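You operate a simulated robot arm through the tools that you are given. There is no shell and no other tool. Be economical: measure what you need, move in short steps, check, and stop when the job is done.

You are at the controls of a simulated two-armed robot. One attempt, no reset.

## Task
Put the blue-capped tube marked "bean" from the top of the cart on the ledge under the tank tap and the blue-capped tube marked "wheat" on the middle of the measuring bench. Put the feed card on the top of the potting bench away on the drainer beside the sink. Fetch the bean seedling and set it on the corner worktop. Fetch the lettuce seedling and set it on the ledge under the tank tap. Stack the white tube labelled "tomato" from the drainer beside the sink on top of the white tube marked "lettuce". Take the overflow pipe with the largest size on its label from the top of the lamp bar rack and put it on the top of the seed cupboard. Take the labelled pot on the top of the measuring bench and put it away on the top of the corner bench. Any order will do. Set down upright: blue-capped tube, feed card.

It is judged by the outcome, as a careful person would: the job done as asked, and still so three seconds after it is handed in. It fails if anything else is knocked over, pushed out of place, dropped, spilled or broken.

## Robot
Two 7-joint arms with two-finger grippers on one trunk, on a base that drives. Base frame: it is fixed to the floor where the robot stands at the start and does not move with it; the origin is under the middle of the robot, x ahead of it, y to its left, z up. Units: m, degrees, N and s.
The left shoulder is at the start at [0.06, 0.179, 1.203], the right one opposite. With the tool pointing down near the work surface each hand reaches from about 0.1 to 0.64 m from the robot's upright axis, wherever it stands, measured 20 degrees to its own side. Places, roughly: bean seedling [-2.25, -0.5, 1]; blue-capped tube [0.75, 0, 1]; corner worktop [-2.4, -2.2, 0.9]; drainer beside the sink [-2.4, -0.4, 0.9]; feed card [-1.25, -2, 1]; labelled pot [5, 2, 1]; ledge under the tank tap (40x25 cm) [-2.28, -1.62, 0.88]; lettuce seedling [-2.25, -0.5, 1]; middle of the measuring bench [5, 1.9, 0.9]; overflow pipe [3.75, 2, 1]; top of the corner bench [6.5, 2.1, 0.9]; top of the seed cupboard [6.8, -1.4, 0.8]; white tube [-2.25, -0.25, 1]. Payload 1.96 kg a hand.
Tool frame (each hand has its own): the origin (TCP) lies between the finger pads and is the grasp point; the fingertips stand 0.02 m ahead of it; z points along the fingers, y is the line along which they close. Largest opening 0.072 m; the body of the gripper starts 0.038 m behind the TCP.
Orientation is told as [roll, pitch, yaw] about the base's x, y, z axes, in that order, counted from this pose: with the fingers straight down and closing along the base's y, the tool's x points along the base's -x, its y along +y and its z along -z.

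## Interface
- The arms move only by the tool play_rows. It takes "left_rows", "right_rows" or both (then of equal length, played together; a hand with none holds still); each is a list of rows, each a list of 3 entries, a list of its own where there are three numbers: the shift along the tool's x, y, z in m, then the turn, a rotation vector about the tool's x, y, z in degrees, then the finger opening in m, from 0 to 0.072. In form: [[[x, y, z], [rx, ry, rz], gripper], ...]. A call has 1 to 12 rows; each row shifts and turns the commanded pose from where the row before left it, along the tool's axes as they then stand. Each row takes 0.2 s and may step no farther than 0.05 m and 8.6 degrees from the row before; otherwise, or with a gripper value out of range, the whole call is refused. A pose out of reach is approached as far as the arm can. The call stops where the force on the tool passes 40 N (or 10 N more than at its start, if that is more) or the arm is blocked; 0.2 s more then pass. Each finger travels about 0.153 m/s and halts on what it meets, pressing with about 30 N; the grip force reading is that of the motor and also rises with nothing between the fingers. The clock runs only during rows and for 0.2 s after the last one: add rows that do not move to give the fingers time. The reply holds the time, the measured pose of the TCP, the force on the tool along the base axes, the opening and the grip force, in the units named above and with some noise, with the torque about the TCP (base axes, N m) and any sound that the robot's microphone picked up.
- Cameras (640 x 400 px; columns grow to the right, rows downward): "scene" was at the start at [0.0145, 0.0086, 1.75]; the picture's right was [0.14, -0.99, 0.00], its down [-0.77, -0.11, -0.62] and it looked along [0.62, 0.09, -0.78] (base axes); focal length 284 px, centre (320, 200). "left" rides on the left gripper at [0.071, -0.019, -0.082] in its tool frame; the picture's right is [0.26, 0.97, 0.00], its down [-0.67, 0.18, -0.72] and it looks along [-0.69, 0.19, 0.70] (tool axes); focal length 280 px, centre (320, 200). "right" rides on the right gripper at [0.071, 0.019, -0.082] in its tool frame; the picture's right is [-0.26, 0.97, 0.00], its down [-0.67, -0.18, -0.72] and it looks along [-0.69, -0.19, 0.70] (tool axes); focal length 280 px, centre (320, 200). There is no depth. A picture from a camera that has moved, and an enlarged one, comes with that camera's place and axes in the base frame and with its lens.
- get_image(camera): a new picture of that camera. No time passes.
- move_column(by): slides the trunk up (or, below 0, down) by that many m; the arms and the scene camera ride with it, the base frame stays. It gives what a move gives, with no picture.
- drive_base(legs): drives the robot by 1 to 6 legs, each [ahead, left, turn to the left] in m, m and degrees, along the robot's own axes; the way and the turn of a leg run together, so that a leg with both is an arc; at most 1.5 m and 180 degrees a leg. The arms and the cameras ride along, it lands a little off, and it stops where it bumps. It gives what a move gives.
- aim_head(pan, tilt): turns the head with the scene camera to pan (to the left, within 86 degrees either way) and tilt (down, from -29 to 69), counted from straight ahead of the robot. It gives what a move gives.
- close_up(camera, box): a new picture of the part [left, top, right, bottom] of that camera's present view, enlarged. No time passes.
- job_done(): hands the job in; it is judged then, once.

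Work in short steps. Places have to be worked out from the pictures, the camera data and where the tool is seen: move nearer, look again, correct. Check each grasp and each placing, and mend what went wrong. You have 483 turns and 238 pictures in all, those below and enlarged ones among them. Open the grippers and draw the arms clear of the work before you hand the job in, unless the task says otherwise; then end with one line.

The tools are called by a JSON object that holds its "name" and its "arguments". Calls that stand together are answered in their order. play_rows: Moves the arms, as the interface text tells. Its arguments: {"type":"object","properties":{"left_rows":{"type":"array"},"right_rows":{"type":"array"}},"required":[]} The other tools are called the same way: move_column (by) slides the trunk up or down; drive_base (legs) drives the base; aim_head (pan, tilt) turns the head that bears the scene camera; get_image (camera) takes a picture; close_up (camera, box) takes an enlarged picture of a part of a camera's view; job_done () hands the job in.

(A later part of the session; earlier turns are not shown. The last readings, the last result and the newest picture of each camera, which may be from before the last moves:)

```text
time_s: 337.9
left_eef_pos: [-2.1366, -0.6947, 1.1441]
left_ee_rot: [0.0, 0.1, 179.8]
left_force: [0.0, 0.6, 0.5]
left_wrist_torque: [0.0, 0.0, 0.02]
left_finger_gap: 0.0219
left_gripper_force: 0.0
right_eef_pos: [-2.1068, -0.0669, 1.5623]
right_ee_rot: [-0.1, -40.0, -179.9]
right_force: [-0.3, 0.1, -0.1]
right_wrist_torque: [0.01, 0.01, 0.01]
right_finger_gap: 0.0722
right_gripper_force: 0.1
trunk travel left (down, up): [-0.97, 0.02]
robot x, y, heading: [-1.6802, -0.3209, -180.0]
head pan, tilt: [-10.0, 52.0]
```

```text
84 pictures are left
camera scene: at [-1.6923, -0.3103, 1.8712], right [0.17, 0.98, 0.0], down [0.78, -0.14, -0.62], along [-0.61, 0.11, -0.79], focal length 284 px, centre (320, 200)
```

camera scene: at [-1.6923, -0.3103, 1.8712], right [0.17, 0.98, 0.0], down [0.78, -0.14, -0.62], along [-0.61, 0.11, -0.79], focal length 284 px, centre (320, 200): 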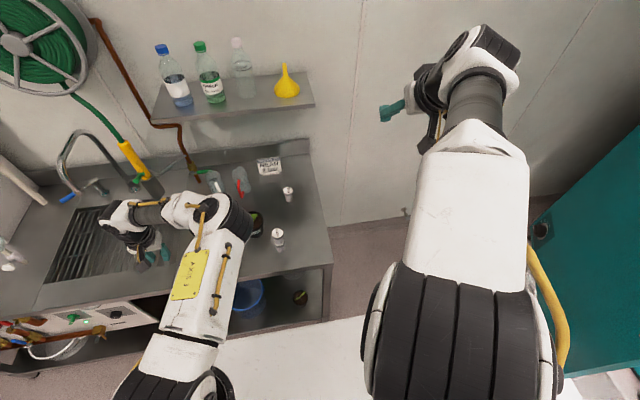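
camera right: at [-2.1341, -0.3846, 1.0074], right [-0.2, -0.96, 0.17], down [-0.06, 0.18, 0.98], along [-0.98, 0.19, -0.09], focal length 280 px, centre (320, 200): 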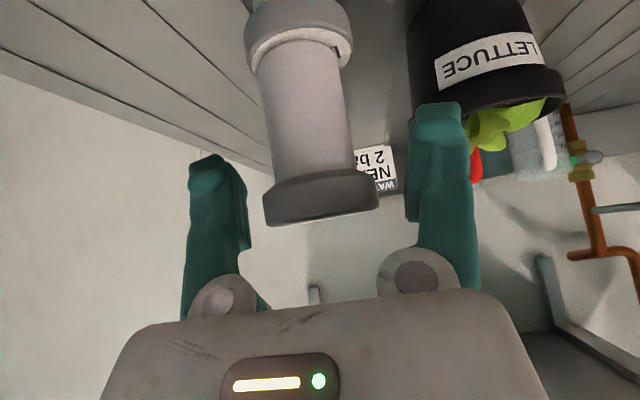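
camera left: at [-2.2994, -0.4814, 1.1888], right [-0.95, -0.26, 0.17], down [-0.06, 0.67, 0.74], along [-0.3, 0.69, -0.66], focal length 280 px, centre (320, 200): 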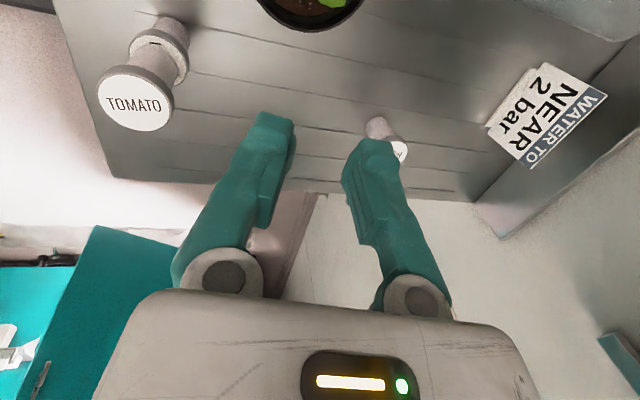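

The elbow is now folded inward. I back off and swing the left hand out left to restore its usual posture.

{"name": "drive_base", "arguments": {"legs": [[-0.35, 0, 0]]}}

{"name": "play_rows", "arguments": {"left_rows": [[[0.02, 0.035, 0], [0, 0, 0], 0.022], [[0.02, 0.035, 0], [0, 0, 0], 0.022], [[0.02, 0.035, 0], [0, 0, 0], 0.022], [[0.02, 0.035, 0], [0, 0, 0], 0.022], [[0.02, 0.035, 0], [0, 0, 0], 0.022], [[0.02, 0, 0], [0, 0, 0], 0.022], [[0, 0, 0], [0, 0, 0], 0.022]]}}

{"name": "get_image", "arguments": {"camera": "scene"}}

```text
time_s: 340.1
left_eef_pos: [-1.7925, -0.6936, 1.143]
left_ee_rot: [0.0, 0.1, 179.7]
left_force: [0.9, 0.2, -0.6]
left_wrist_torque: [0.02, 0.01, 0.0]
left_finger_gap: 0.0221
left_gripper_force: 0.1
right_eef_pos: [-1.7609, -0.066, 1.5603]
right_ee_rot: [-0.2, -39.9, 180.0]
right_force: [0.3, 0.4, 0.6]
right_wrist_torque: [-0.03, -0.02, 0.0]
right_finger_gap: 0.072
right_gripper_force: 0.0
trunk travel left (down, up): [-0.97, 0.02]
robot x, y, heading: [-1.328, -0.3222, 179.6]
head pan, tilt: [-10.0, 52.0]
```

```text
time_s: 341.8
left_eef_pos: [-1.6712, -0.8686, 1.1452]
left_ee_rot: [0.0, 0.2, 179.7]
left_force: [-0.4, 0.9, -0.9]
left_wrist_torque: [0.03, -0.01, 0.02]
left_finger_gap: 0.0222
left_gripper_force: 0.0
right_eef_pos: [-1.7591, -0.066, 1.5611]
right_ee_rot: [-0.1, -40.1, 179.7]
right_force: [0.8, 0.2, -0.6]
right_wrist_torque: [-0.01, -0.01, -0.06]
right_finger_gap: 0.0722
right_gripper_force: 0.1
trunk travel left (down, up): [-0.97, 0.02]
robot x, y, heading: [-1.3306, -0.3217, 180.0]
head pan, tilt: [-10.0, 52.0]
```

```text
83 pictures are left
camera scene: at [-1.3451, -0.3095, 1.8712], right [0.18, 0.98, 0.0], down [0.78, -0.14, -0.62], along [-0.61, 0.11, -0.79], focal length 284 px, centre (320, 200)
```

scene: 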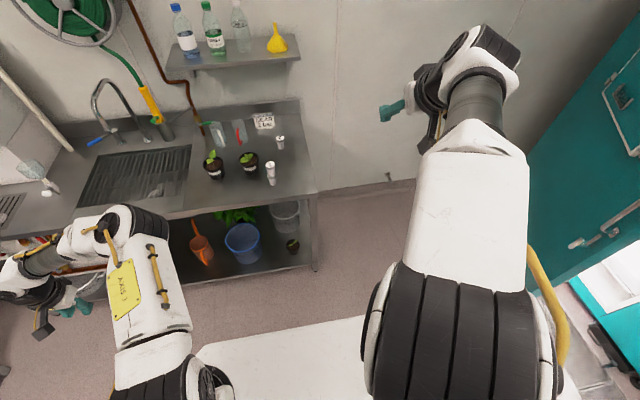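

Bring the hand forward to a ready position in front of the left shoulder and check the elbow.

{"name": "play_rows", "arguments": {"left_rows": [[[-0.017, -0.0415, 0], [0, 0, 0], 0.022], [[-0.017, -0.0415, 0], [0, 0, 0], 0.022], [[-0.017, -0.0415, 0], [0, 0, 0], 0.022], [[-0.017, -0.0415, 0], [0, 0, 0], 0.022], [[-0.017, -0.0415, 0], [0, 0, 0], 0.022], [[-0.017, -0.0415, 0], [0, 0, 0], 0.022], [[-0.017, -0.0415, 0], [0, 0, 0], 0.022], [[-0.017, -0.0415, 0], [0, 0, 0], 0.022], [[-0.017, -0.0415, 0], [0, 0, 0], 0.022], [[0, 0, 0], [0, -8, 0], 0.022], [[0, 0, 0], [0, 0, 0], 0.022]]}}

{"name": "get_image", "arguments": {"camera": "scene"}}

```text
time_s: 344.1
left_eef_pos: [-1.8232, -0.4958, 1.1436]
left_ee_rot: [0.0, -8.1, 179.5]
left_force: [0.0, -0.3, 1.0]
left_wrist_torque: [0.02, 0.02, 0.02]
left_finger_gap: 0.0221
left_gripper_force: 0.2
right_eef_pos: [-1.7589, -0.0666, 1.5612]
right_ee_rot: [-0.1, -40.1, 180.0]
right_force: [0.2, 0.3, 0.8]
right_wrist_torque: [0.01, 0.01, -0.01]
right_finger_gap: 0.0719
right_gripper_force: 0.2
trunk travel left (down, up): [-0.97, 0.02]
robot x, y, heading: [-1.3278, -0.32, 180.0]
head pan, tilt: [-10.0, 52.0]
```

```text
82 pictures are left
camera scene: at [-1.3447, -0.3108, 1.8712], right [0.18, 0.98, 0.0], down [0.78, -0.14, -0.62], along [-0.61, 0.11, -0.79], focal length 284 px, centre (320, 200)
```

scene: 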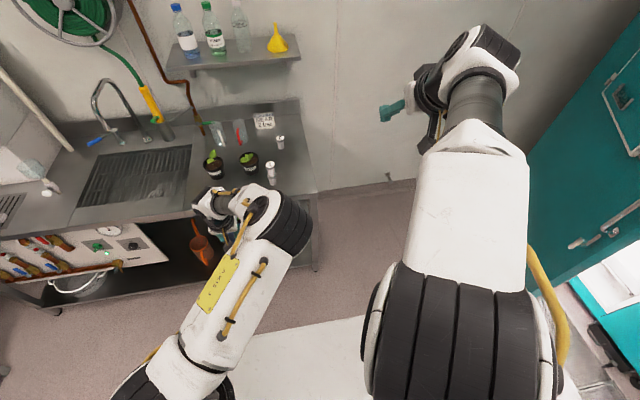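

Elbow is still inward. I twist the hand the opposite way to coax the elbow outward.

{"name": "play_rows", "arguments": {"left_rows": [[[0, 0, 0], [0, 8, 0], 0.022], [[0, 0, 0], [0, 0, -8.2], 0.022], [[0, 0, 0], [0, 0, -8.2], 0.022], [[0, 0, 0], [0, 0, -8.2], 0.022], [[0, 0, 0], [0, 0, -8.2], 0.022], [[0, 0, 0], [0, 0, -8.2], 0.022], [[0, 0, 0], [0, 0, -8.2], 0.022], [[0, 0, 0], [0, 0, -8.2], 0.022], [[0, 0, 0], [0, 0, -8.2], 0.022], [[0, 0, 0], [0, 0, -8.2], 0.022], [[0, 0, 0], [0, 0, 0], 0.022]]}}

{"name": "get_image", "arguments": {"camera": "scene"}}

```text
time_s: 346.6
left_eef_pos: [-1.8222, -0.4958, 1.1434]
left_ee_rot: [-0.1, 0.1, -144.8]
left_force: [0.6, 0.0, -0.4]
left_wrist_torque: [-0.01, -0.03, 0.03]
left_finger_gap: 0.0221
left_gripper_force: 0.0
left hand out of reach, approached as far as the arm can: row 6, 7, 8, 9, 10
right_eef_pos: [-1.7581, -0.0661, 1.5621]
right_ee_rot: [-0.2, -40.1, 180.0]
right_force: [0.2, 0.1, 0.3]
right_wrist_torque: [0.0, 0.02, 0.0]
right_finger_gap: 0.0719
right_gripper_force: 0.1
trunk travel left (down, up): [-0.97, 0.02]
robot x, y, heading: [-1.3316, -0.3249, 179.8]
head pan, tilt: [-10.0, 52.0]
```

```text
81 pictures are left
camera scene: at [-1.345, -0.3104, 1.8712], right [0.18, 0.98, 0.0], down [0.78, -0.14, -0.62], along [-0.61, 0.11, -0.79], focal length 284 px, centre (320, 200)
```

scene: 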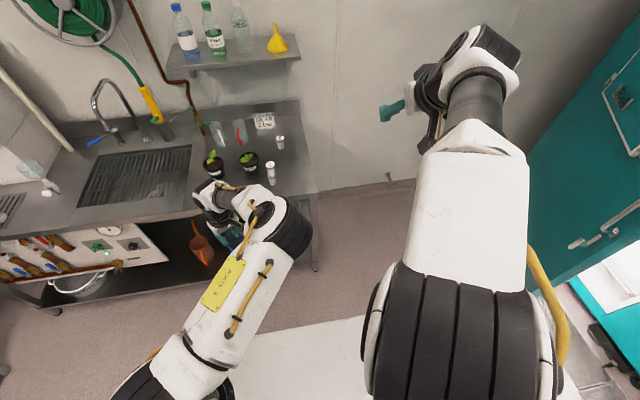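

Restore yaw and accept this branch for the left arm; check the reading.

{"name": "play_rows", "arguments": {"left_rows": [[[0, 0, 0], [0, 0, 8.2], 0.022], [[0, 0, 0], [0, 0, 8.2], 0.022], [[0, 0, 0], [0, 0, 8.2], 0.022], [[0, 0, 0], [0, 0, 8.2], 0.022], [[0, 0, 0], [0, 0, 2.4], 0.022], [[0, 0, 0], [0, 0, 0], 0.022]]}}

```text
time_s: 347.9
left_eef_pos: [-1.8224, -0.496, 1.1438]
left_ee_rot: [0.0, 0.1, 179.9]
left_force: [0.0, 0.4, -0.8]
left_wrist_torque: [-0.02, 0.06, -0.01]
left_finger_gap: 0.022
left_gripper_force: 0.0
right_eef_pos: [-1.7579, -0.0648, 1.562]
right_ee_rot: [-0.1, -40.1, 179.9]
right_force: [0.9, -0.2, -0.6]
right_wrist_torque: [0.02, 0.01, 0.02]
right_finger_gap: 0.072
right_gripper_force: 0.1
trunk travel left (down, up): [-0.97, 0.02]
robot x, y, heading: [-1.3273, -0.3206, 179.8]
head pan, tilt: [-10.0, 52.0]
```

Tilt 10° and drive in so that the lettuce pot's right wall is in front of the left hand.

{"name": "play_rows", "arguments": {"left_rows": [[[0, 0, 0], [0, -5, 0], 0.022], [[0, 0, 0], [0, -5, 0], 0.022], [[0, 0, 0], [0, 0, 0], 0.022]]}}

{"name": "drive_base", "arguments": {"legs": [[0, -0.06, 0], [0.39, 0, 0]]}}

{"name": "get_image", "arguments": {"camera": "scene"}}

{"name": "get_image", "arguments": {"camera": "left"}}

```text
time_s: 348.8
left_eef_pos: [-1.8225, -0.4951, 1.1427]
left_ee_rot: [0.1, -10.1, 179.9]
left_force: [0.5, -0.5, 0.2]
left_wrist_torque: [0.02, -0.02, -0.01]
left_finger_gap: 0.0221
left_gripper_force: 0.1
right_eef_pos: [-1.7592, -0.066, 1.5611]
right_ee_rot: [-0.1, -40.1, 179.8]
right_force: [0.6, 0.5, -0.2]
right_wrist_torque: [0.0, 0.04, 0.0]
right_finger_gap: 0.072
right_gripper_force: 0.1
trunk travel left (down, up): [-0.97, 0.02]
robot x, y, heading: [-1.3259, -0.3216, 179.8]
head pan, tilt: [-10.0, 52.0]
```

```text
time_s: 351.8
left_eef_pos: [-2.2148, -0.4309, 1.1446]
left_ee_rot: [0.0, -9.9, 179.5]
left_force: [0.5, -0.4, 0.8]
left_wrist_torque: [-0.02, 0.01, -0.05]
left_finger_gap: 0.0218
left_gripper_force: 0.0
right_eef_pos: [-2.15, 0.0005, 1.5626]
right_ee_rot: [-0.1, -40.2, 179.5]
right_force: [0.2, 0.3, -0.1]
right_wrist_torque: [0.0, 0.0, -0.01]
right_finger_gap: 0.0718
right_gripper_force: 0.0
trunk travel left (down, up): [-0.97, 0.02]
robot x, y, heading: [-1.7256, -0.2596, 179.3]
head pan, tilt: [-10.0, 52.0]
```

```text
80 pictures are left
camera scene: at [-1.7363, -0.2476, 1.8712], right [0.18, 0.98, 0.0], down [0.77, -0.14, -0.62], along [-0.61, 0.11, -0.79], focal length 284 px, centre (320, 200)
```

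scene: 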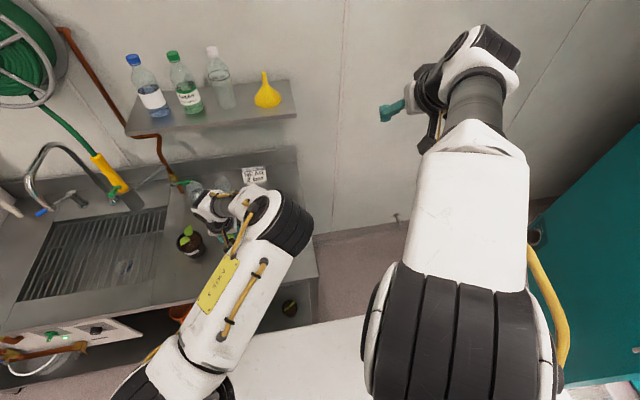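

```text
79 pictures are left
camera left: at [-2.1314, -0.4134, 1.2133], right [0.25, -0.97, -0.05], down [-0.54, -0.18, 0.82], along [-0.8, -0.18, -0.57], focal length 280 px, centre (320, 200)
```

left: 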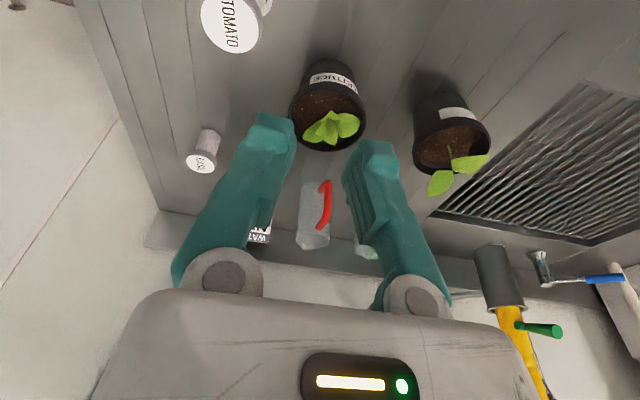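

Lettuce rim centre ≈[-2.331, -0.463]. Move to pre-pinch above its right wall.

{"name": "play_rows", "arguments": {"left_rows": [[[-0.0216, -0.0022, 0.0343], [0, 0, 0], 0.022], [[-0.0216, -0.0022, 0.0343], [0, 0, 0], 0.022], [[-0.0216, -0.0022, 0.0343], [0, 0, 0], 0.022], [[-0.0216, -0.0022, 0.0343], [0, 0, 0], 0.022], [[0, 0, 0], [0, 0, 0], 0.022]]}}

{"name": "get_image", "arguments": {"camera": "left"}}

```text
time_s: 353.0
left_eef_pos: [-2.3239, -0.4188, 1.0236]
left_ee_rot: [0.0, -9.9, 179.6]
left_force: [1.0, -0.5, 0.1]
left_wrist_torque: [0.0, -0.04, 0.0]
left_finger_gap: 0.0219
left_gripper_force: 0.0
right_eef_pos: [-2.1502, -0.0001, 1.5612]
right_ee_rot: [-0.1, -40.1, 179.5]
right_force: [-1.2, 0.3, -0.2]
right_wrist_torque: [0.02, 0.02, -0.02]
right_finger_gap: 0.072
right_gripper_force: 0.1
trunk travel left (down, up): [-0.97, 0.02]
robot x, y, heading: [-1.7291, -0.2595, 179.5]
head pan, tilt: [-10.0, 52.0]
```

```text
78 pictures are left
camera left: at [-2.2409, -0.4025, 1.0923], right [0.25, -0.97, -0.04], down [-0.54, -0.18, 0.82], along [-0.8, -0.18, -0.57], focal length 280 px, centre (320, 200)
```

left: 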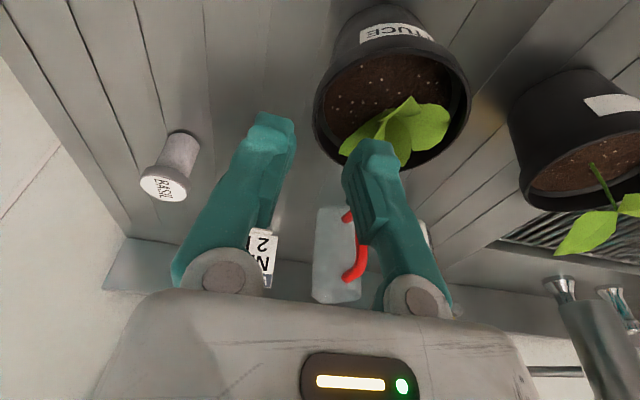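

Same correction as before: 13 mm back, 5 mm outward; then descend 3 cm.

{"name": "play_rows", "arguments": {"left_rows": [[[0.0132, -0.005, -0.0023], [0, 0, 0], 0.022], [[0, 0, 0.015], [0, 0, 0], 0.022], [[0, 0, 0.012], [0, 0, 0], 0.022], [[0, 0, 0], [0, 0, 0], 0.022]]}}

{"name": "get_image", "arguments": {"camera": "left"}}

```text
time_s: 354.0
left_eef_pos: [-2.3184, -0.4151, 0.9958]
left_ee_rot: [0.0, -10.0, 179.6]
left_force: [-0.4, -0.2, 0.4]
left_wrist_torque: [0.01, 0.01, 0.04]
left_finger_gap: 0.022
left_gripper_force: 0.1
right_eef_pos: [-2.1521, 0.0005, 1.5613]
right_ee_rot: [0.0, -40.0, 179.5]
right_force: [-0.1, -0.2, -0.4]
right_wrist_torque: [0.02, 0.0, -0.03]
right_finger_gap: 0.0724
right_gripper_force: 0.0
trunk travel left (down, up): [-0.97, 0.02]
robot x, y, heading: [-1.7238, -0.2601, 180.0]
head pan, tilt: [-10.0, 52.0]
```

```text
77 pictures are left
camera left: at [-2.2339, -0.398, 1.0658], right [0.25, -0.97, -0.04], down [-0.54, -0.18, 0.82], along [-0.8, -0.18, -0.57], focal length 280 px, centre (320, 200)
```

left: 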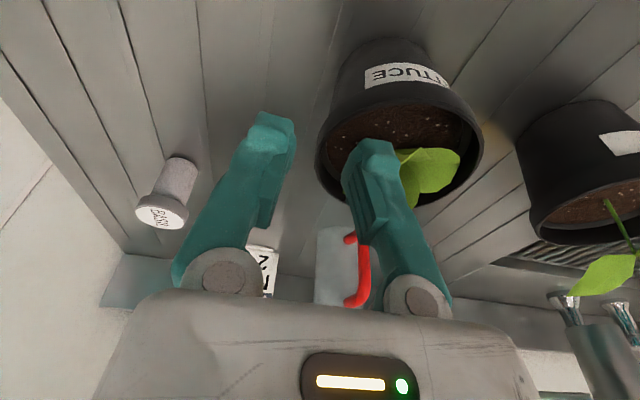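

On track. Descend the remaining 3 cm slowly.

{"name": "play_rows", "arguments": {"left_rows": [[[0, 0, 0.012], [0, 0, 0], 0.022], [[0, 0, 0.01], [0, 0, 0], 0.022], [[0, 0, 0.006], [0, 0, 0], 0.022], [[0, 0, 0], [0, 0, 0], 0.022]]}}

{"name": "get_image", "arguments": {"camera": "left"}}

```text
time_s: 355.0
left_eef_pos: [-2.3219, -0.4149, 0.9683]
left_ee_rot: [0.0, -10.0, 179.6]
left_force: [0.1, 0.0, -0.2]
left_wrist_torque: [-0.03, 0.02, -0.02]
left_finger_gap: 0.0226
left_gripper_force: 0.1
right_eef_pos: [-2.1519, -0.0014, 1.5624]
right_ee_rot: [-0.1, -40.2, 179.5]
right_force: [0.0, 0.0, 0.0]
right_wrist_torque: [-0.02, -0.02, 0.04]
right_finger_gap: 0.072
right_gripper_force: 0.0
trunk travel left (down, up): [-0.97, 0.02]
robot x, y, heading: [-1.7229, -0.2616, 179.8]
head pan, tilt: [-10.0, 52.0]
```

```text
76 pictures are left
camera left: at [-2.2375, -0.3985, 1.0382], right [0.25, -0.97, -0.04], down [-0.54, -0.18, 0.82], along [-0.8, -0.18, -0.57], focal length 280 px, centre (320, 200)
```

left: 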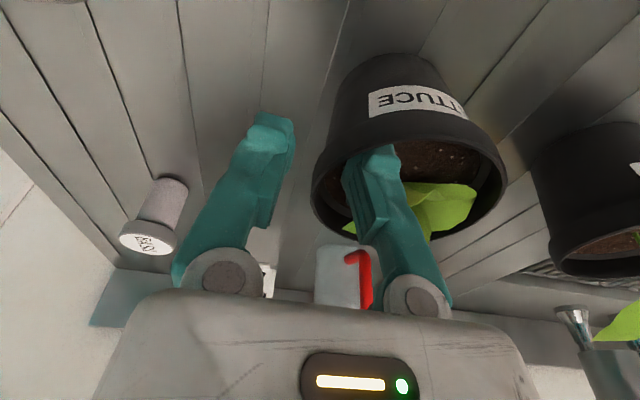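

Inside without contact. 4 mm more, then close.

{"name": "play_rows", "arguments": {"left_rows": [[[0, 0, 0.004], [0, 0, 0], 0.022], [[0, 0, 0], [0, 0, 0], 0.0], [[0, 0, 0], [0, 0, 0], 0.0], [[0, 0, 0], [0, 0, 0], 0.0]]}}

{"name": "get_image", "arguments": {"camera": "left"}}

```text
time_s: 356.0
left_eef_pos: [-2.3214, -0.4162, 0.9651]
left_ee_rot: [0.0, -10.0, 179.6]
left_force: [0.4, -1.3, 2.4]
left_wrist_torque: [-0.16, -0.13, -0.05]
left_finger_gap: 0.006
left_gripper_force: 29.8
right_eef_pos: [-2.1498, -0.0017, 1.5622]
right_ee_rot: [-0.1, -40.1, 179.5]
right_force: [-0.3, 0.8, 0.0]
right_wrist_torque: [-0.04, 0.01, 0.05]
right_finger_gap: 0.0718
right_gripper_force: 0.1
trunk travel left (down, up): [-0.97, 0.02]
robot x, y, heading: [-1.725, -0.258, 179.5]
head pan, tilt: [-10.0, 52.0]
```

```text
75 pictures are left
camera left: at [-2.2381, -0.3987, 1.0346], right [0.25, -0.97, -0.04], down [-0.54, -0.18, 0.82], along [-0.8, -0.18, -0.57], focal length 280 px, centre (320, 200)
```

left: 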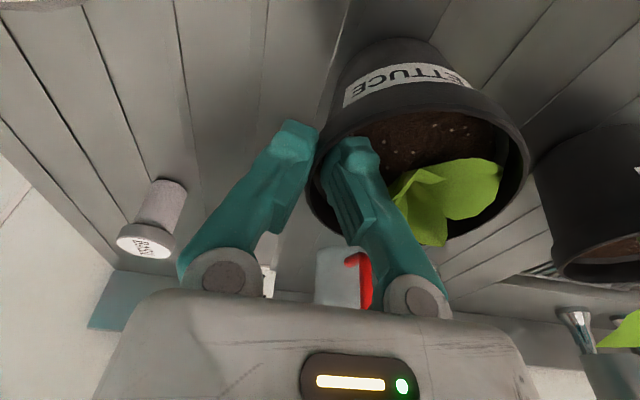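

Gripped (6 mm). Lift 4 cm then check.

{"name": "play_rows", "arguments": {"left_rows": [[[-0.0017, 0, -0.0098], [0, 0, 0], 0.0], [[-0.0017, 0, -0.0098], [0, 0, 0], 0.0], [[-0.0035, 0, -0.0197], [0, 0, 0], 0.0], [[0, 0, 0], [0, 0, 0], 0.0]]}}

{"name": "get_image", "arguments": {"camera": "left"}}

```text
time_s: 357.0
left_eef_pos: [-2.3239, -0.4165, 1.0043]
left_ee_rot: [0.1, -9.9, 179.6]
left_force: [0.3, -0.5, -2.8]
left_wrist_torque: [0.0, -0.02, 0.04]
left_finger_gap: 0.006
left_gripper_force: 29.6
right_eef_pos: [-2.1521, -0.0011, 1.5605]
right_ee_rot: [-0.2, -40.1, 179.5]
right_force: [0.2, 0.3, 0.3]
right_wrist_torque: [0.01, -0.02, 0.02]
right_finger_gap: 0.0719
right_gripper_force: 0.0
trunk travel left (down, up): [-0.97, 0.02]
robot x, y, heading: [-1.7222, -0.256, 179.3]
head pan, tilt: [-10.0, 52.0]
```

```text
74 pictures are left
camera left: at [-2.2391, -0.3987, 1.0736], right [0.25, -0.97, -0.05], down [-0.54, -0.18, 0.82], along [-0.8, -0.18, -0.57], focal length 280 px, centre (320, 200)
```

left: 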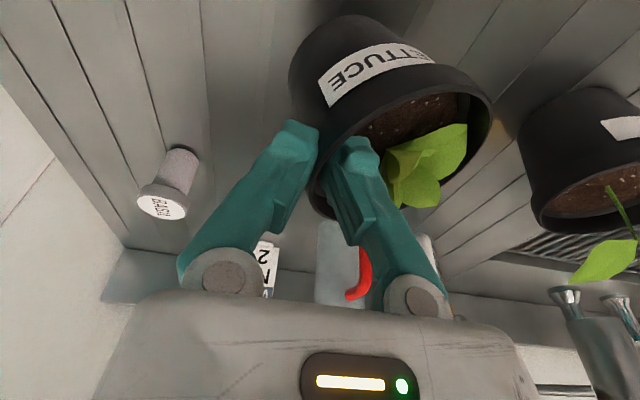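

Held. Raise another 12 cm, then back away and go to the tank ledge.

{"name": "play_rows", "arguments": {"left_rows": [[[-0.0052, 0.004, -0.0295], [0, 0, 0], 0.0], [[-0.0052, 0.004, -0.0295], [0, 0, 0], 0.0], [[-0.0052, 0.004, -0.0295], [0, 0, 0], 0.0], [[-0.0052, 0.004, -0.0295], [0, 0, 0], 0.0], [[0, 0, 0], [0, 0, 0], 0.0]]}}

{"name": "drive_base", "arguments": {"legs": [[-0.45, 0, 0], [0, 1.1, 0]]}}

{"name": "aim_head", "arguments": {"pan": 25, "tilt": 45}}

{"name": "get_image", "arguments": {"camera": "scene"}}

```text
time_s: 358.2
left_eef_pos: [-2.3228, -0.4329, 1.1246]
left_ee_rot: [0.0, -9.9, 179.6]
left_force: [-0.2, -0.1, -2.2]
left_wrist_torque: [0.05, -0.07, -0.02]
left_finger_gap: 0.0061
left_gripper_force: 30.0
right_eef_pos: [-2.1512, -0.0006, 1.5623]
right_ee_rot: [0.0, -40.1, 179.5]
right_force: [0.2, 0.4, 0.1]
right_wrist_torque: [-0.01, -0.01, 0.06]
right_finger_gap: 0.0721
right_gripper_force: 0.0
trunk travel left (down, up): [-0.97, 0.02]
robot x, y, heading: [-1.7226, -0.2581, 179.5]
head pan, tilt: [-10.0, 52.0]
```

```text
time_s: 366.2
left_eef_pos: [-1.8836, -1.5306, 1.1242]
left_ee_rot: [0.0, -9.9, 179.2]
left_force: [-0.5, -1.0, -1.1]
left_wrist_torque: [0.08, -0.03, -0.04]
left_finger_gap: 0.006
left_gripper_force: 30.0
right_eef_pos: [-1.7092, -1.1024, 1.5618]
right_ee_rot: [0.0, -40.1, 179.0]
right_force: [0.0, 0.4, 0.6]
right_wrist_torque: [-0.01, 0.02, -0.01]
right_finger_gap: 0.0722
right_gripper_force: 0.0
trunk travel left (down, up): [-0.97, 0.02]
robot x, y, heading: [-1.2827, -1.3653, 178.9]
head pan, tilt: [-10.0, 52.0]
```

```text
time_s: 367.2
left_eef_pos: [-1.8834, -1.5309, 1.1242]
left_ee_rot: [0.1, -9.9, 179.1]
left_force: [0.6, 0.0, -3.0]
left_wrist_torque: [0.08, -0.06, 0.02]
left_finger_gap: 0.006
left_gripper_force: 29.9
right_eef_pos: [-1.7092, -1.1019, 1.5615]
right_ee_rot: [-0.1, -40.2, 179.0]
right_force: [0.7, -0.7, 0.3]
right_wrist_torque: [0.04, 0.04, -0.02]
right_finger_gap: 0.0722
right_gripper_force: 0.1
trunk travel left (down, up): [-0.97, 0.02]
robot x, y, heading: [-1.2861, -1.3651, 178.9]
head pan, tilt: [25.0, 45.0]
```

```text
73 pictures are left
camera scene: at [-1.2995, -1.4007, 1.8807], right [-0.41, 0.91, 0.0], down [0.65, 0.29, -0.71], along [-0.65, -0.29, -0.71], focal length 284 px, centre (320, 200)
```

scene: 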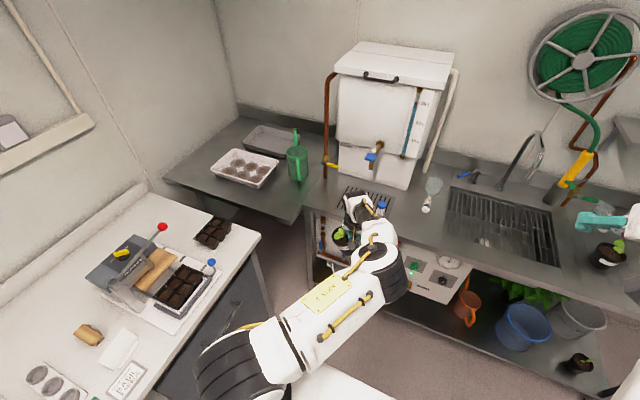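

Before going in I shift left so the hand passes clear of the tap, then drive forward toward x≈-2.195.

{"name": "drive_base", "arguments": {"legs": [[0, 0.165, 1.1]]}}

{"name": "play_rows", "arguments": {"left_rows": [[[0, 0, 0], [-4.5, 0, 0], 0.0], [[0, 0, 0], [-4.5, 0, 0], 0.0], [[0, 0, 0], [0, 0, 0], 0.0]]}}

{"name": "drive_base", "arguments": {"legs": [[0.2, 0, 0]]}}

{"name": "get_image", "arguments": {"camera": "scene"}}

{"name": "get_image", "arguments": {"camera": "left"}}

```text
time_s: 368.6
left_eef_pos: [-1.8818, -1.7048, 1.1251]
left_ee_rot: [0.3, -10.0, -179.8]
left_force: [0.0, -0.4, -2.7]
left_wrist_torque: [0.07, -0.03, -0.01]
left_finger_gap: 0.0059
left_gripper_force: 30.2
right_eef_pos: [-1.7159, -1.2721, 1.561]
right_ee_rot: [0.1, -40.1, 179.9]
right_force: [-0.1, -0.4, 0.0]
right_wrist_torque: [-0.02, 0.01, 0.01]
right_finger_gap: 0.0717
right_gripper_force: 0.1
trunk travel left (down, up): [-0.97, 0.02]
robot x, y, heading: [-1.2852, -1.5331, -179.9]
head pan, tilt: [25.0, 45.0]
```

```text
time_s: 369.4
left_eef_pos: [-1.8813, -1.709, 1.1252]
left_ee_rot: [9.0, -10.0, -180.0]
left_force: [0.2, 0.2, -2.6]
left_wrist_torque: [0.08, 0.0, 0.01]
left_finger_gap: 0.006
left_gripper_force: 29.9
right_eef_pos: [-1.7147, -1.2783, 1.5628]
right_ee_rot: [-0.3, -40.1, -179.9]
right_force: [0.3, 0.3, -0.9]
right_wrist_torque: [0.0, 0.0, 0.01]
right_finger_gap: 0.0721
right_gripper_force: 0.1
trunk travel left (down, up): [-0.97, 0.02]
robot x, y, heading: [-1.2835, -1.5346, -180.2]
head pan, tilt: [25.0, 45.0]
```

```text
time_s: 371.0
left_eef_pos: [-2.0793, -1.7084, 1.127]
left_ee_rot: [9.0, -10.1, -179.9]
left_force: [0.5, -1.3, -2.8]
left_wrist_torque: [0.08, -0.02, 0.0]
left_finger_gap: 0.006
left_gripper_force: 29.9
right_eef_pos: [-1.9129, -1.2759, 1.5633]
right_ee_rot: [-0.2, -40.2, -180.0]
right_force: [0.3, -1.1, 0.2]
right_wrist_torque: [0.01, 0.04, 0.03]
right_finger_gap: 0.072
right_gripper_force: 0.1
trunk travel left (down, up): [-0.97, 0.02]
robot x, y, heading: [-1.4842, -1.529, -180.1]
head pan, tilt: [25.0, 45.0]
```

```text
72 pictures are left
camera scene: at [-1.4957, -1.5676, 1.8808], right [-0.42, 0.91, 0.0], down [0.64, 0.3, -0.71], along [-0.64, -0.3, -0.71], focal length 284 px, centre (320, 200)
```

scene: 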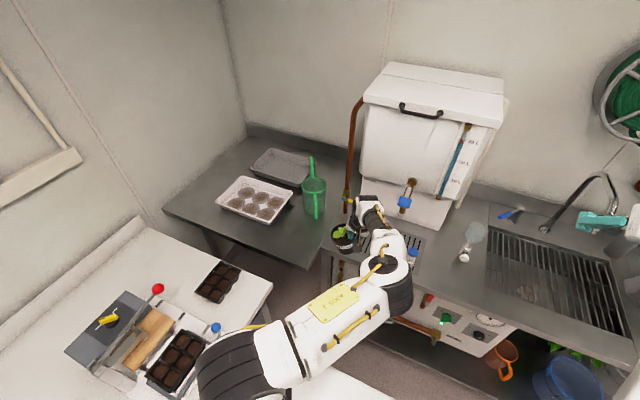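

```text
71 pictures are left
camera left: at [-1.9955, -1.6781, 1.1919], right [0.29, -0.95, 0.1], down [-0.54, -0.07, 0.84], along [-0.8, -0.3, -0.53], focal length 280 px, centre (320, 200)
```

left: 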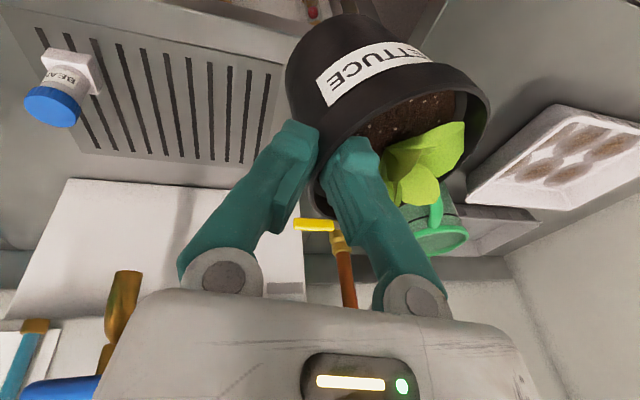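

Clear of the tap. Drive the last 11 cm and lower to just above the ledge.

{"name": "drive_base", "arguments": {"legs": [[0.115, -0.015, 0]]}}

{"name": "move_column", "arguments": {"by": -0.12}}

{"name": "get_image", "arguments": {"camera": "left"}}

{"name": "get_image", "arguments": {"camera": "scene"}}

```text
time_s: 372.2
left_eef_pos: [-2.194, -1.6938, 1.1263]
left_ee_rot: [9.0, -10.1, -179.9]
left_force: [0.4, -0.7, -2.0]
left_wrist_torque: [0.1, 0.0, 0.0]
left_finger_gap: 0.0059
left_gripper_force: 30.1
right_eef_pos: [-2.026, -1.2614, 1.562]
right_ee_rot: [-0.1, -40.3, -180.0]
right_force: [0.9, 0.4, 0.7]
right_wrist_torque: [0.02, 0.03, 0.02]
right_finger_gap: 0.072
right_gripper_force: 0.1
trunk travel left (down, up): [-0.97, 0.02]
robot x, y, heading: [-1.6001, -1.5145, 180.0]
head pan, tilt: [25.0, 45.0]
```

```text
time_s: 373.8
left_eef_pos: [-2.197, -1.6936, 1.0048]
left_ee_rot: [8.9, -9.9, -179.9]
left_force: [1.2, 0.4, -2.2]
left_wrist_torque: [0.08, 0.0, 0.01]
left_finger_gap: 0.006
left_gripper_force: 29.8
right_eef_pos: [-2.0302, -1.2613, 1.4424]
right_ee_rot: [-0.1, -40.1, 180.1]
right_force: [-0.6, 0.6, -0.4]
right_wrist_torque: [0.02, -0.02, 0.02]
right_finger_gap: 0.0724
right_gripper_force: 0.1
trunk travel left (down, up): [-0.85, 0.14]
robot x, y, heading: [-1.6026, -1.5191, 179.8]
head pan, tilt: [25.0, 45.0]
```

```text
70 pictures are left
camera left: at [-2.1136, -1.6631, 1.0702], right [0.29, -0.95, 0.1], down [-0.54, -0.07, 0.84], along [-0.79, -0.3, -0.53], focal length 280 px, centre (320, 200)
```

left: 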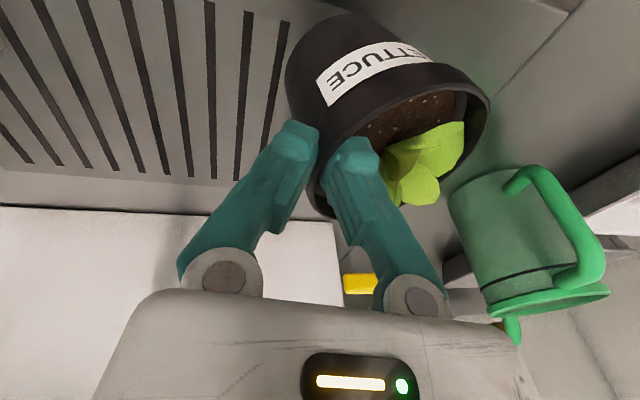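

```text
69 pictures are left
camera scene: at [-1.6161, -1.553, 1.7608], right [-0.42, 0.91, 0.0], down [0.64, 0.3, -0.71], along [-0.64, -0.3, -0.71], focal length 284 px, centre (320, 200)
```

scene: 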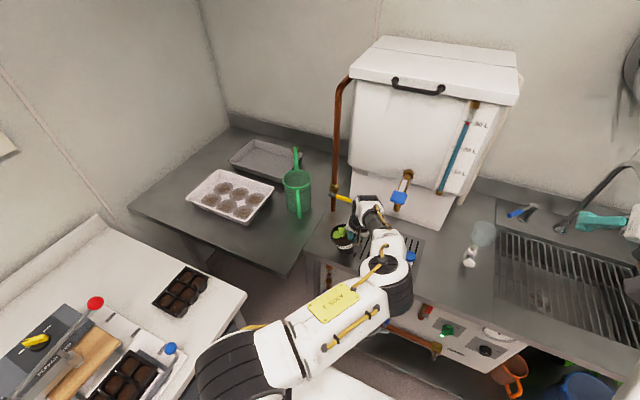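

Move 2.5 cm forward, then lower with the trunk.

{"name": "play_rows", "arguments": {"left_rows": [[[-0.0246, 0, 0.0044], [0, 0, 0], 0.0], [[0, 0, 0], [0, 0, 0], 0.0]]}}

{"name": "move_column", "arguments": {"by": -0.028}}

{"name": "move_column", "arguments": {"by": -0.005}}

{"name": "move_column", "arguments": {"by": -0.004}}

```text
time_s: 374.4
left_eef_pos: [-2.2208, -1.694, 1.006]
left_ee_rot: [9.0, -9.8, -179.9]
left_force: [-0.1, -0.2, -2.1]
left_wrist_torque: [0.08, 0.0, 0.02]
left_finger_gap: 0.0062
left_gripper_force: 30.2
right_eef_pos: [-2.0311, -1.2614, 1.4411]
right_ee_rot: [-0.2, -40.1, 180.0]
right_force: [-0.9, -0.4, 0.1]
right_wrist_torque: [0.0, 0.0, -0.03]
right_finger_gap: 0.0718
right_gripper_force: 0.0
trunk travel left (down, up): [-0.85, 0.14]
robot x, y, heading: [-1.6032, -1.5186, 180.1]
head pan, tilt: [25.0, 45.0]
```

```text
time_s: 375.1
left_eef_pos: [-2.2204, -1.6949, 0.9774]
left_ee_rot: [9.0, -9.9, -180.0]
left_force: [-0.5, 0.1, -2.0]
left_wrist_torque: [0.07, -0.03, 0.0]
left_finger_gap: 0.0058
left_gripper_force: 30.3
right_eef_pos: [-2.0296, -1.2616, 1.4129]
right_ee_rot: [-0.1, -40.1, 180.0]
right_force: [0.1, -0.2, -0.5]
right_wrist_torque: [0.0, -0.01, -0.01]
right_finger_gap: 0.0717
right_gripper_force: 0.1
trunk travel left (down, up): [-0.822, 0.168]
robot x, y, heading: [-1.6018, -1.5151, 180.2]
head pan, tilt: [25.0, 45.0]
```

```text
time_s: 375.6
left_eef_pos: [-2.2204, -1.6937, 0.972]
left_ee_rot: [9.0, -9.9, -179.9]
left_force: [-0.4, 1.2, -0.7]
left_wrist_torque: [0.01, 0.0, -0.07]
left_finger_gap: 0.0061
left_gripper_force: 30.1
right_eef_pos: [-2.0305, -1.2617, 1.4082]
right_ee_rot: [-0.1, -40.1, 180.1]
right_force: [-0.5, -0.7, 0.7]
right_wrist_torque: [-0.03, 0.01, -0.03]
right_finger_gap: 0.0721
right_gripper_force: 0.0
trunk travel left (down, up): [-0.817, 0.173]
robot x, y, heading: [-1.6026, -1.5191, 180.2]
head pan, tilt: [25.0, 45.0]
```

```text
time_s: 376.1
left_eef_pos: [-2.2212, -1.6943, 0.968]
left_ee_rot: [9.0, -10.0, -179.9]
left_force: [-0.5, 1.6, 0.4]
left_wrist_torque: [0.0, -0.09, 0.03]
left_finger_gap: 0.0061
left_gripper_force: 30.0
right_eef_pos: [-2.0308, -1.261, 1.4043]
right_ee_rot: [-0.1, -40.1, 180.0]
right_force: [-0.5, -0.2, -0.1]
right_wrist_torque: [0.03, 0.03, 0.0]
right_finger_gap: 0.0722
right_gripper_force: 0.1
trunk travel left (down, up): [-0.813, 0.177]
robot x, y, heading: [-1.6011, -1.5186, 179.9]
head pan, tilt: [25.0, 45.0]
```

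Contact is beginning (weight leaving the hand). Two more small steps.

{"name": "move_column", "arguments": {"by": -0.003}}

{"name": "move_column", "arguments": {"by": -0.003}}

{"name": "get_image", "arguments": {"camera": "left"}}

```text
time_s: 376.7
left_eef_pos: [-2.2213, -1.6942, 0.9667]
left_ee_rot: [9.0, -10.0, -180.0]
left_force: [0.6, 3.2, 8.5]
left_wrist_torque: [-0.02, -0.24, 0.05]
left_finger_gap: 0.0062
left_gripper_force: 30.1
right_eef_pos: [-2.0297, -1.2605, 1.4016]
right_ee_rot: [-0.2, -40.1, 180.0]
right_force: [1.0, 0.0, 0.2]
right_wrist_torque: [0.02, 0.0, -0.01]
right_finger_gap: 0.0722
right_gripper_force: 0.0
trunk travel left (down, up): [-0.81, 0.18]
robot x, y, heading: [-1.5992, -1.5126, 179.7]
head pan, tilt: [25.0, 45.0]
```

```text
time_s: 377.2
left_eef_pos: [-2.2222, -1.6916, 0.9646]
left_ee_rot: [9.1, -10.2, 179.8]
left_force: [-4.7, 7.4, 25.0]
left_wrist_torque: [0.02, -0.23, 0.03]
left_finger_gap: 0.006
left_gripper_force: 29.9
right_eef_pos: [-2.0279, -1.2591, 1.3989]
right_ee_rot: [-0.1, -40.2, 179.9]
right_force: [0.2, 0.0, -0.1]
right_wrist_torque: [-0.01, -0.04, -0.04]
right_finger_gap: 0.072
right_gripper_force: 0.0
trunk travel left (down, up): [-0.807, 0.183]
robot x, y, heading: [-1.5999, -1.5189, 180.1]
head pan, tilt: [25.0, 45.0]
```

```text
68 pictures are left
camera left: at [-2.1372, -1.6619, 1.0305], right [0.28, -0.95, 0.1], down [-0.53, -0.07, 0.84], along [-0.8, -0.29, -0.53], focal length 280 px, centre (320, 200)
```

left: 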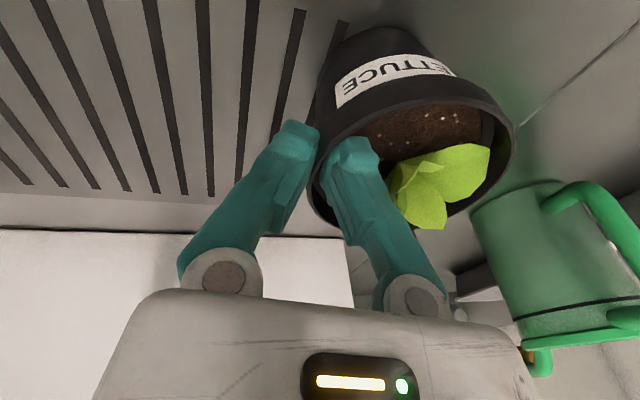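

Firmly seated. Open narrowly and rise straight up.

{"name": "play_rows", "arguments": {"left_rows": [[[0, 0, -0.002], [0, 0, 0], 0.0], [[0, 0, 0], [0, 0, 0], 0.012], [[0, 0, 0], [0, 0, 0], 0.022], [[0, 0, 0], [0, 0, 0], 0.022]]}}

{"name": "play_rows", "arguments": {"left_rows": [[[-0.0035, 0.002, -0.0195], [0, 0, 0], 0.022], [[-0.0035, 0.003, -0.0195], [0, 0, 0], 0.022], [[-0.005, 0.005, -0.03], [0, 0, 0], 0.022], [[-0.005, 0.005, -0.03], [0, 0, 0], 0.022], [[0, 0, 0], [4.5, 0, 0], 0.022], [[0, 0, 0], [4.5, 0, 0], 0.022]]}}

{"name": "get_image", "arguments": {"camera": "left"}}

```text
time_s: 378.2
left_eef_pos: [-2.2213, -1.6943, 0.9629]
left_ee_rot: [9.0, -9.9, -179.8]
left_force: [0.4, -0.5, 0.0]
left_wrist_torque: [-0.01, -0.05, -0.01]
left_finger_gap: 0.0219
left_gripper_force: 0.0
right_eef_pos: [-2.0313, -1.2619, 1.3975]
right_ee_rot: [-0.2, -40.1, -180.0]
right_force: [-0.7, 0.5, -0.1]
right_wrist_torque: [-0.01, 0.0, 0.0]
right_finger_gap: 0.0723
right_gripper_force: 0.0
trunk travel left (down, up): [-0.807, 0.183]
robot x, y, heading: [-1.6022, -1.5175, 180.0]
head pan, tilt: [25.0, 45.0]
```

```text
time_s: 379.6
left_eef_pos: [-2.2208, -1.6959, 1.0664]
left_ee_rot: [-0.1, -9.9, -180.0]
left_force: [0.8, 0.4, 1.0]
left_wrist_torque: [-0.03, -0.01, 0.0]
left_finger_gap: 0.0219
left_gripper_force: 0.0
right_eef_pos: [-2.0292, -1.262, 1.3979]
right_ee_rot: [-0.1, -40.2, 179.9]
right_force: [-0.4, -0.5, 0.1]
right_wrist_torque: [-0.03, 0.02, -0.01]
right_finger_gap: 0.0723
right_gripper_force: 0.1
trunk travel left (down, up): [-0.807, 0.183]
robot x, y, heading: [-1.6013, -1.5158, 180.0]
head pan, tilt: [25.0, 45.0]
```

```text
67 pictures are left
camera left: at [-2.1371, -1.6767, 1.1359], right [0.26, -0.96, -0.05], down [-0.54, -0.18, 0.82], along [-0.8, -0.19, -0.57], focal length 280 px, centre (320, 200)
```

left: 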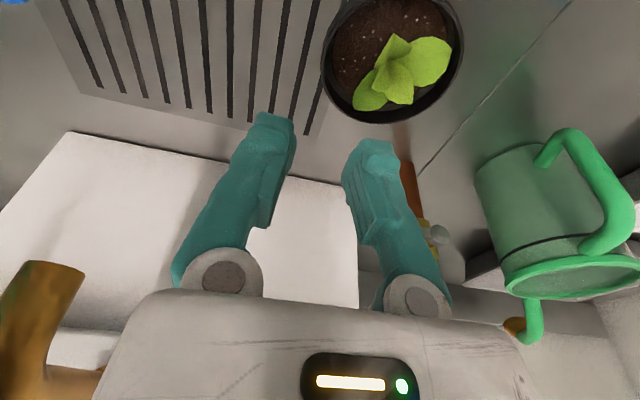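

Lettuce seedling sits on the ledge. I back out, raise the trunk, and go for the bean seedling the same way.

{"name": "drive_base", "arguments": {"legs": [[-0.4, 0, 0]]}}

{"name": "move_column", "arguments": {"by": 0.16}}

{"name": "play_rows", "arguments": {"left_rows": [[[0.035, 0, 0.014], [0, 0, 0], 0.022], [[0.035, 0, 0.014], [0, 0, 0], 0.022], [[0.035, 0, 0.014], [0, 0, 0], 0.022], [[0, 0, 0.03], [0, 0, 0], 0.022], [[0, 0, 0], [0, 0, 0], 0.022]]}}

{"name": "drive_base", "arguments": {"legs": [[0, -1.09, 0], [0.5, 0, 0]]}}

{"name": "get_image", "arguments": {"camera": "left"}}

```text
time_s: 382.1
left_eef_pos: [-1.8142, -1.6941, 1.0656]
left_ee_rot: [0.0, -9.9, -179.8]
left_force: [0.5, -0.2, -1.1]
left_wrist_torque: [-0.02, 0.01, 0.0]
left_finger_gap: 0.0216
left_gripper_force: 0.1
right_eef_pos: [-1.6235, -1.2613, 1.3983]
right_ee_rot: [-0.1, -40.2, -180.0]
right_force: [-0.2, 0.2, 1.1]
right_wrist_torque: [0.0, -0.02, -0.03]
right_finger_gap: 0.0718
right_gripper_force: 0.1
trunk travel left (down, up): [-0.807, 0.183]
robot x, y, heading: [-1.1921, -1.5147, -180.1]
head pan, tilt: [25.0, 45.0]
```

```text
time_s: 383.9
left_eef_pos: [-1.8147, -1.6946, 1.2264]
left_ee_rot: [0.1, -9.8, -179.9]
left_force: [0.4, -1.1, 0.6]
left_wrist_torque: [0.02, 0.0, -0.04]
left_finger_gap: 0.0221
left_gripper_force: 0.2
right_eef_pos: [-1.6234, -1.2612, 1.5593]
right_ee_rot: [-0.1, -40.1, -180.0]
right_force: [0.4, -0.5, 0.8]
right_wrist_torque: [0.0, 0.01, 0.0]
right_finger_gap: 0.072
right_gripper_force: 0.0
trunk travel left (down, up): [-0.967, 0.023]
robot x, y, heading: [-1.1926, -1.5155, -180.1]
head pan, tilt: [25.0, 45.0]
```

```text
time_s: 385.1
left_eef_pos: [-1.724, -1.6942, 1.1357]
left_ee_rot: [0.0, -9.9, -179.9]
left_force: [0.6, -0.3, 0.0]
left_wrist_torque: [0.0, -0.02, 0.0]
left_finger_gap: 0.0222
left_gripper_force: 0.0
right_eef_pos: [-1.6248, -1.262, 1.558]
right_ee_rot: [-0.2, -40.1, -180.0]
right_force: [0.5, -0.2, -0.8]
right_wrist_torque: [-0.02, 0.0, 0.01]
right_finger_gap: 0.0718
right_gripper_force: 0.1
trunk travel left (down, up): [-0.967, 0.023]
robot x, y, heading: [-1.1961, -1.5143, -180.1]
head pan, tilt: [25.0, 45.0]
```

```text
time_s: 393.4
left_eef_pos: [-2.2309, -0.5937, 1.1366]
left_ee_rot: [0.0, -10.0, -178.9]
left_force: [0.0, -0.4, 0.4]
left_wrist_torque: [-0.02, -0.03, 0.02]
left_finger_gap: 0.022
left_gripper_force: 0.0
right_eef_pos: [-2.1357, -0.1582, 1.558]
right_ee_rot: [-0.1, -40.2, -179.1]
right_force: [0.3, 0.1, -0.8]
right_wrist_torque: [0.0, 0.04, 0.0]
right_finger_gap: 0.0721
right_gripper_force: 0.0
trunk travel left (down, up): [-0.967, 0.023]
robot x, y, heading: [-1.7004, -0.4049, -179.3]
head pan, tilt: [25.0, 45.0]
```

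```text
66 pictures are left
camera left: at [-2.147, -0.5739, 1.2054], right [0.27, -0.96, -0.05], down [-0.54, -0.19, 0.82], along [-0.8, -0.2, -0.57], focal length 280 px, centre (320, 200)
```

left: 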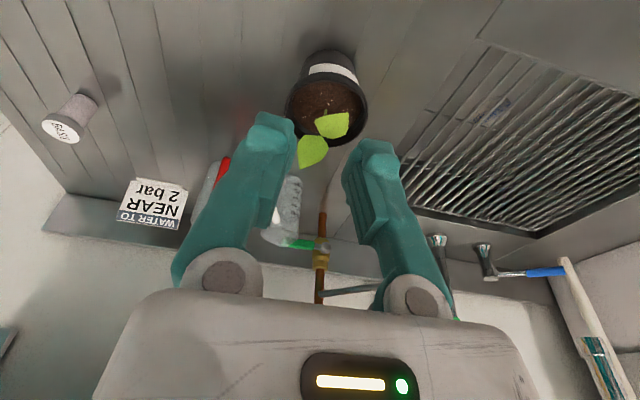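

Bean rim centre (with the earlier-found offset) ≈ [-2.318, -0.615]. Move to pre-pinch above its right wall.

{"name": "play_rows", "arguments": {"left_rows": [[[-0.0148, -0.005, 0.031], [0, 0, 0], 0.022], [[-0.0148, -0.005, 0.031], [0, 0, 0], 0.022], [[-0.0148, -0.005, 0.031], [0, 0, 0], 0.022], [[-0.0148, -0.005, 0.031], [0, 0, 0], 0.022], [[0, 0, 0], [0, 0, 0], 0.022]]}}

{"name": "get_image", "arguments": {"camera": "left"}}

```text
time_s: 394.6
left_eef_pos: [-2.3111, -0.5734, 1.0236]
left_ee_rot: [0.0, -9.9, -179.1]
left_force: [0.5, 0.1, -0.2]
left_wrist_torque: [0.01, 0.01, -0.01]
left_finger_gap: 0.0218
left_gripper_force: 0.0
right_eef_pos: [-2.1355, -0.1589, 1.5594]
right_ee_rot: [-0.1, -40.1, -179.2]
right_force: [0.0, -0.1, 0.1]
right_wrist_torque: [0.01, 0.01, 0.0]
right_finger_gap: 0.0721
right_gripper_force: 0.1
trunk travel left (down, up): [-0.967, 0.023]
robot x, y, heading: [-1.7049, -0.4055, -179.3]
head pan, tilt: [25.0, 45.0]
```

```text
65 pictures are left
camera left: at [-2.2271, -0.5547, 1.0923], right [0.27, -0.96, -0.05], down [-0.54, -0.19, 0.82], along [-0.8, -0.2, -0.57], focal length 280 px, centre (320, 200)
```

left: 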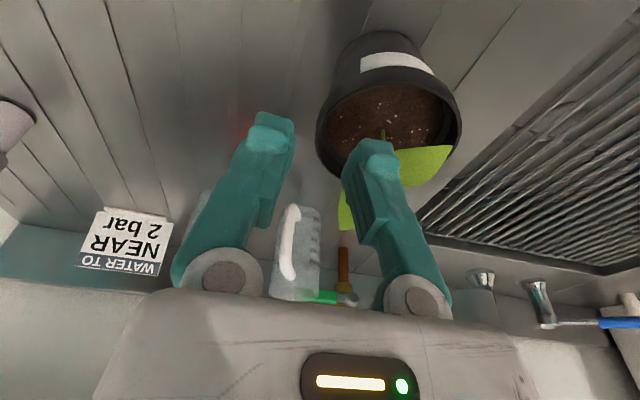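

Aligned. Descend to the pinch depth slowly.

{"name": "play_rows", "arguments": {"left_rows": [[[0, 0, 0.015], [0, 0, 0], 0.022], [[0, 0, 0.015], [0, 0, 0], 0.022], [[0, 0, 0.012], [0, 0, 0], 0.022], [[0, 0, 0.01], [0, 0, 0], 0.022], [[0, 0, 0], [0, 0, 0], 0.022]]}}

{"name": "get_image", "arguments": {"camera": "left"}}

```text
time_s: 395.8
left_eef_pos: [-2.3182, -0.5761, 0.9725]
left_ee_rot: [0.0, -10.0, -179.1]
left_force: [-0.9, -0.8, -0.3]
left_wrist_torque: [-0.01, 0.04, -0.01]
left_finger_gap: 0.0228
left_gripper_force: 0.2
right_eef_pos: [-2.1377, -0.158, 1.5587]
right_ee_rot: [0.0, -40.1, -179.3]
right_force: [0.5, -1.0, 1.2]
right_wrist_torque: [-0.04, -0.02, -0.02]
right_finger_gap: 0.0721
right_gripper_force: 0.1
trunk travel left (down, up): [-0.967, 0.023]
robot x, y, heading: [-1.7042, -0.4048, -179.2]
head pan, tilt: [25.0, 45.0]
```

```text
64 pictures are left
camera left: at [-2.2354, -0.5561, 1.0425], right [0.27, -0.96, -0.05], down [-0.54, -0.19, 0.82], along [-0.8, -0.2, -0.57], focal length 280 px, centre (320, 200)
```

left: 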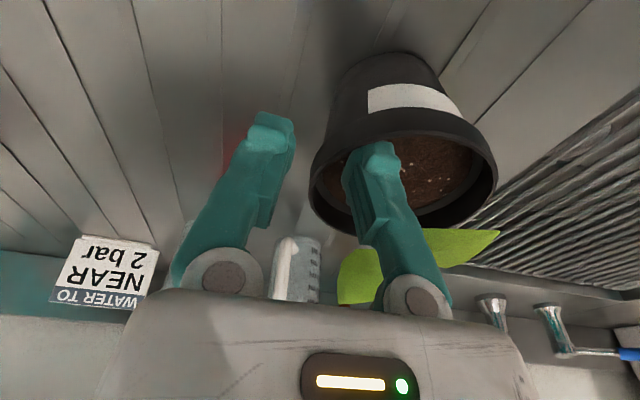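

Good. A further 6 mm, close, and lift 4 cm.

{"name": "play_rows", "arguments": {"left_rows": [[[0, 0, 0.004], [0, 0, 0], 0.022], [[0, 0, 0.003], [0, 0, 0], 0.022], [[0, 0, 0], [0, 0, 0], 0.0], [[0, 0, 0], [0, 0, 0], 0.0], [[0, 0, 0], [0, 0, 0], 0.0]]}}

{"name": "play_rows", "arguments": {"left_rows": [[[-0.0017, 0, -0.0098], [0, 0, 0], 0.0], [[-0.0017, 0, -0.0098], [0, 0, 0], 0.0], [[-0.0035, 0, -0.0197], [0, 0, 0], 0.0], [[0, 0, 0], [0, 0, 0], 0.0]]}}

{"name": "get_image", "arguments": {"camera": "left"}}

```text
time_s: 397.0
left_eef_pos: [-2.3174, -0.5737, 0.9724]
left_ee_rot: [0.0, -10.1, -179.0]
left_force: [-0.3, -0.4, 5.5]
left_wrist_torque: [-0.03, -0.02, -0.02]
left_finger_gap: 0.006
left_gripper_force: 30.1
left hand out of reach, approached as far as the arm can: row 1
right_eef_pos: [-2.137, -0.159, 1.5584]
right_ee_rot: [-0.1, -40.1, -179.2]
right_force: [-0.1, 0.6, 0.2]
right_wrist_torque: [-0.01, 0.04, -0.01]
right_finger_gap: 0.0719
right_gripper_force: 0.1
trunk travel left (down, up): [-0.967, 0.023]
robot x, y, heading: [-1.7048, -0.4075, -179.2]
head pan, tilt: [25.0, 45.0]
```

```text
time_s: 398.0
left_eef_pos: [-2.3198, -0.5736, 1.0111]
left_ee_rot: [-0.1, -9.9, -179.1]
left_force: [0.0, -0.1, -2.5]
left_wrist_torque: [-0.01, -0.03, -0.01]
left_finger_gap: 0.006
left_gripper_force: 30.1
right_eef_pos: [-2.1391, -0.1587, 1.5584]
right_ee_rot: [-0.1, -40.1, -179.1]
right_force: [-0.3, 0.6, -0.8]
right_wrist_torque: [-0.02, 0.04, -0.02]
right_finger_gap: 0.0721
right_gripper_force: 0.0
trunk travel left (down, up): [-0.967, 0.023]
robot x, y, heading: [-1.7066, -0.407, -179.4]
head pan, tilt: [25.0, 45.0]
```

```text
63 pictures are left
camera left: at [-2.2366, -0.5557, 1.0791], right [0.27, -0.96, -0.05], down [-0.54, -0.19, 0.82], along [-0.8, -0.2, -0.57], focal length 280 px, centre (320, 200)
```

left: 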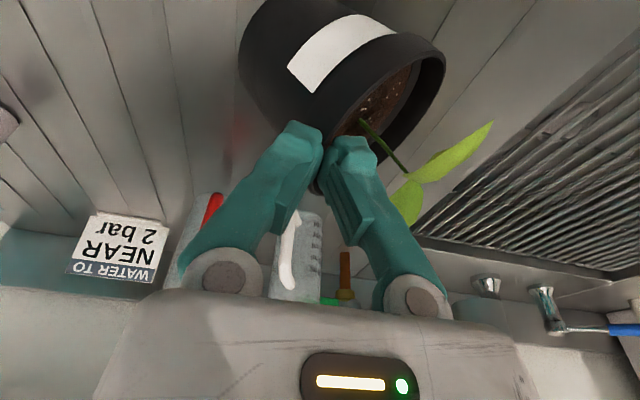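

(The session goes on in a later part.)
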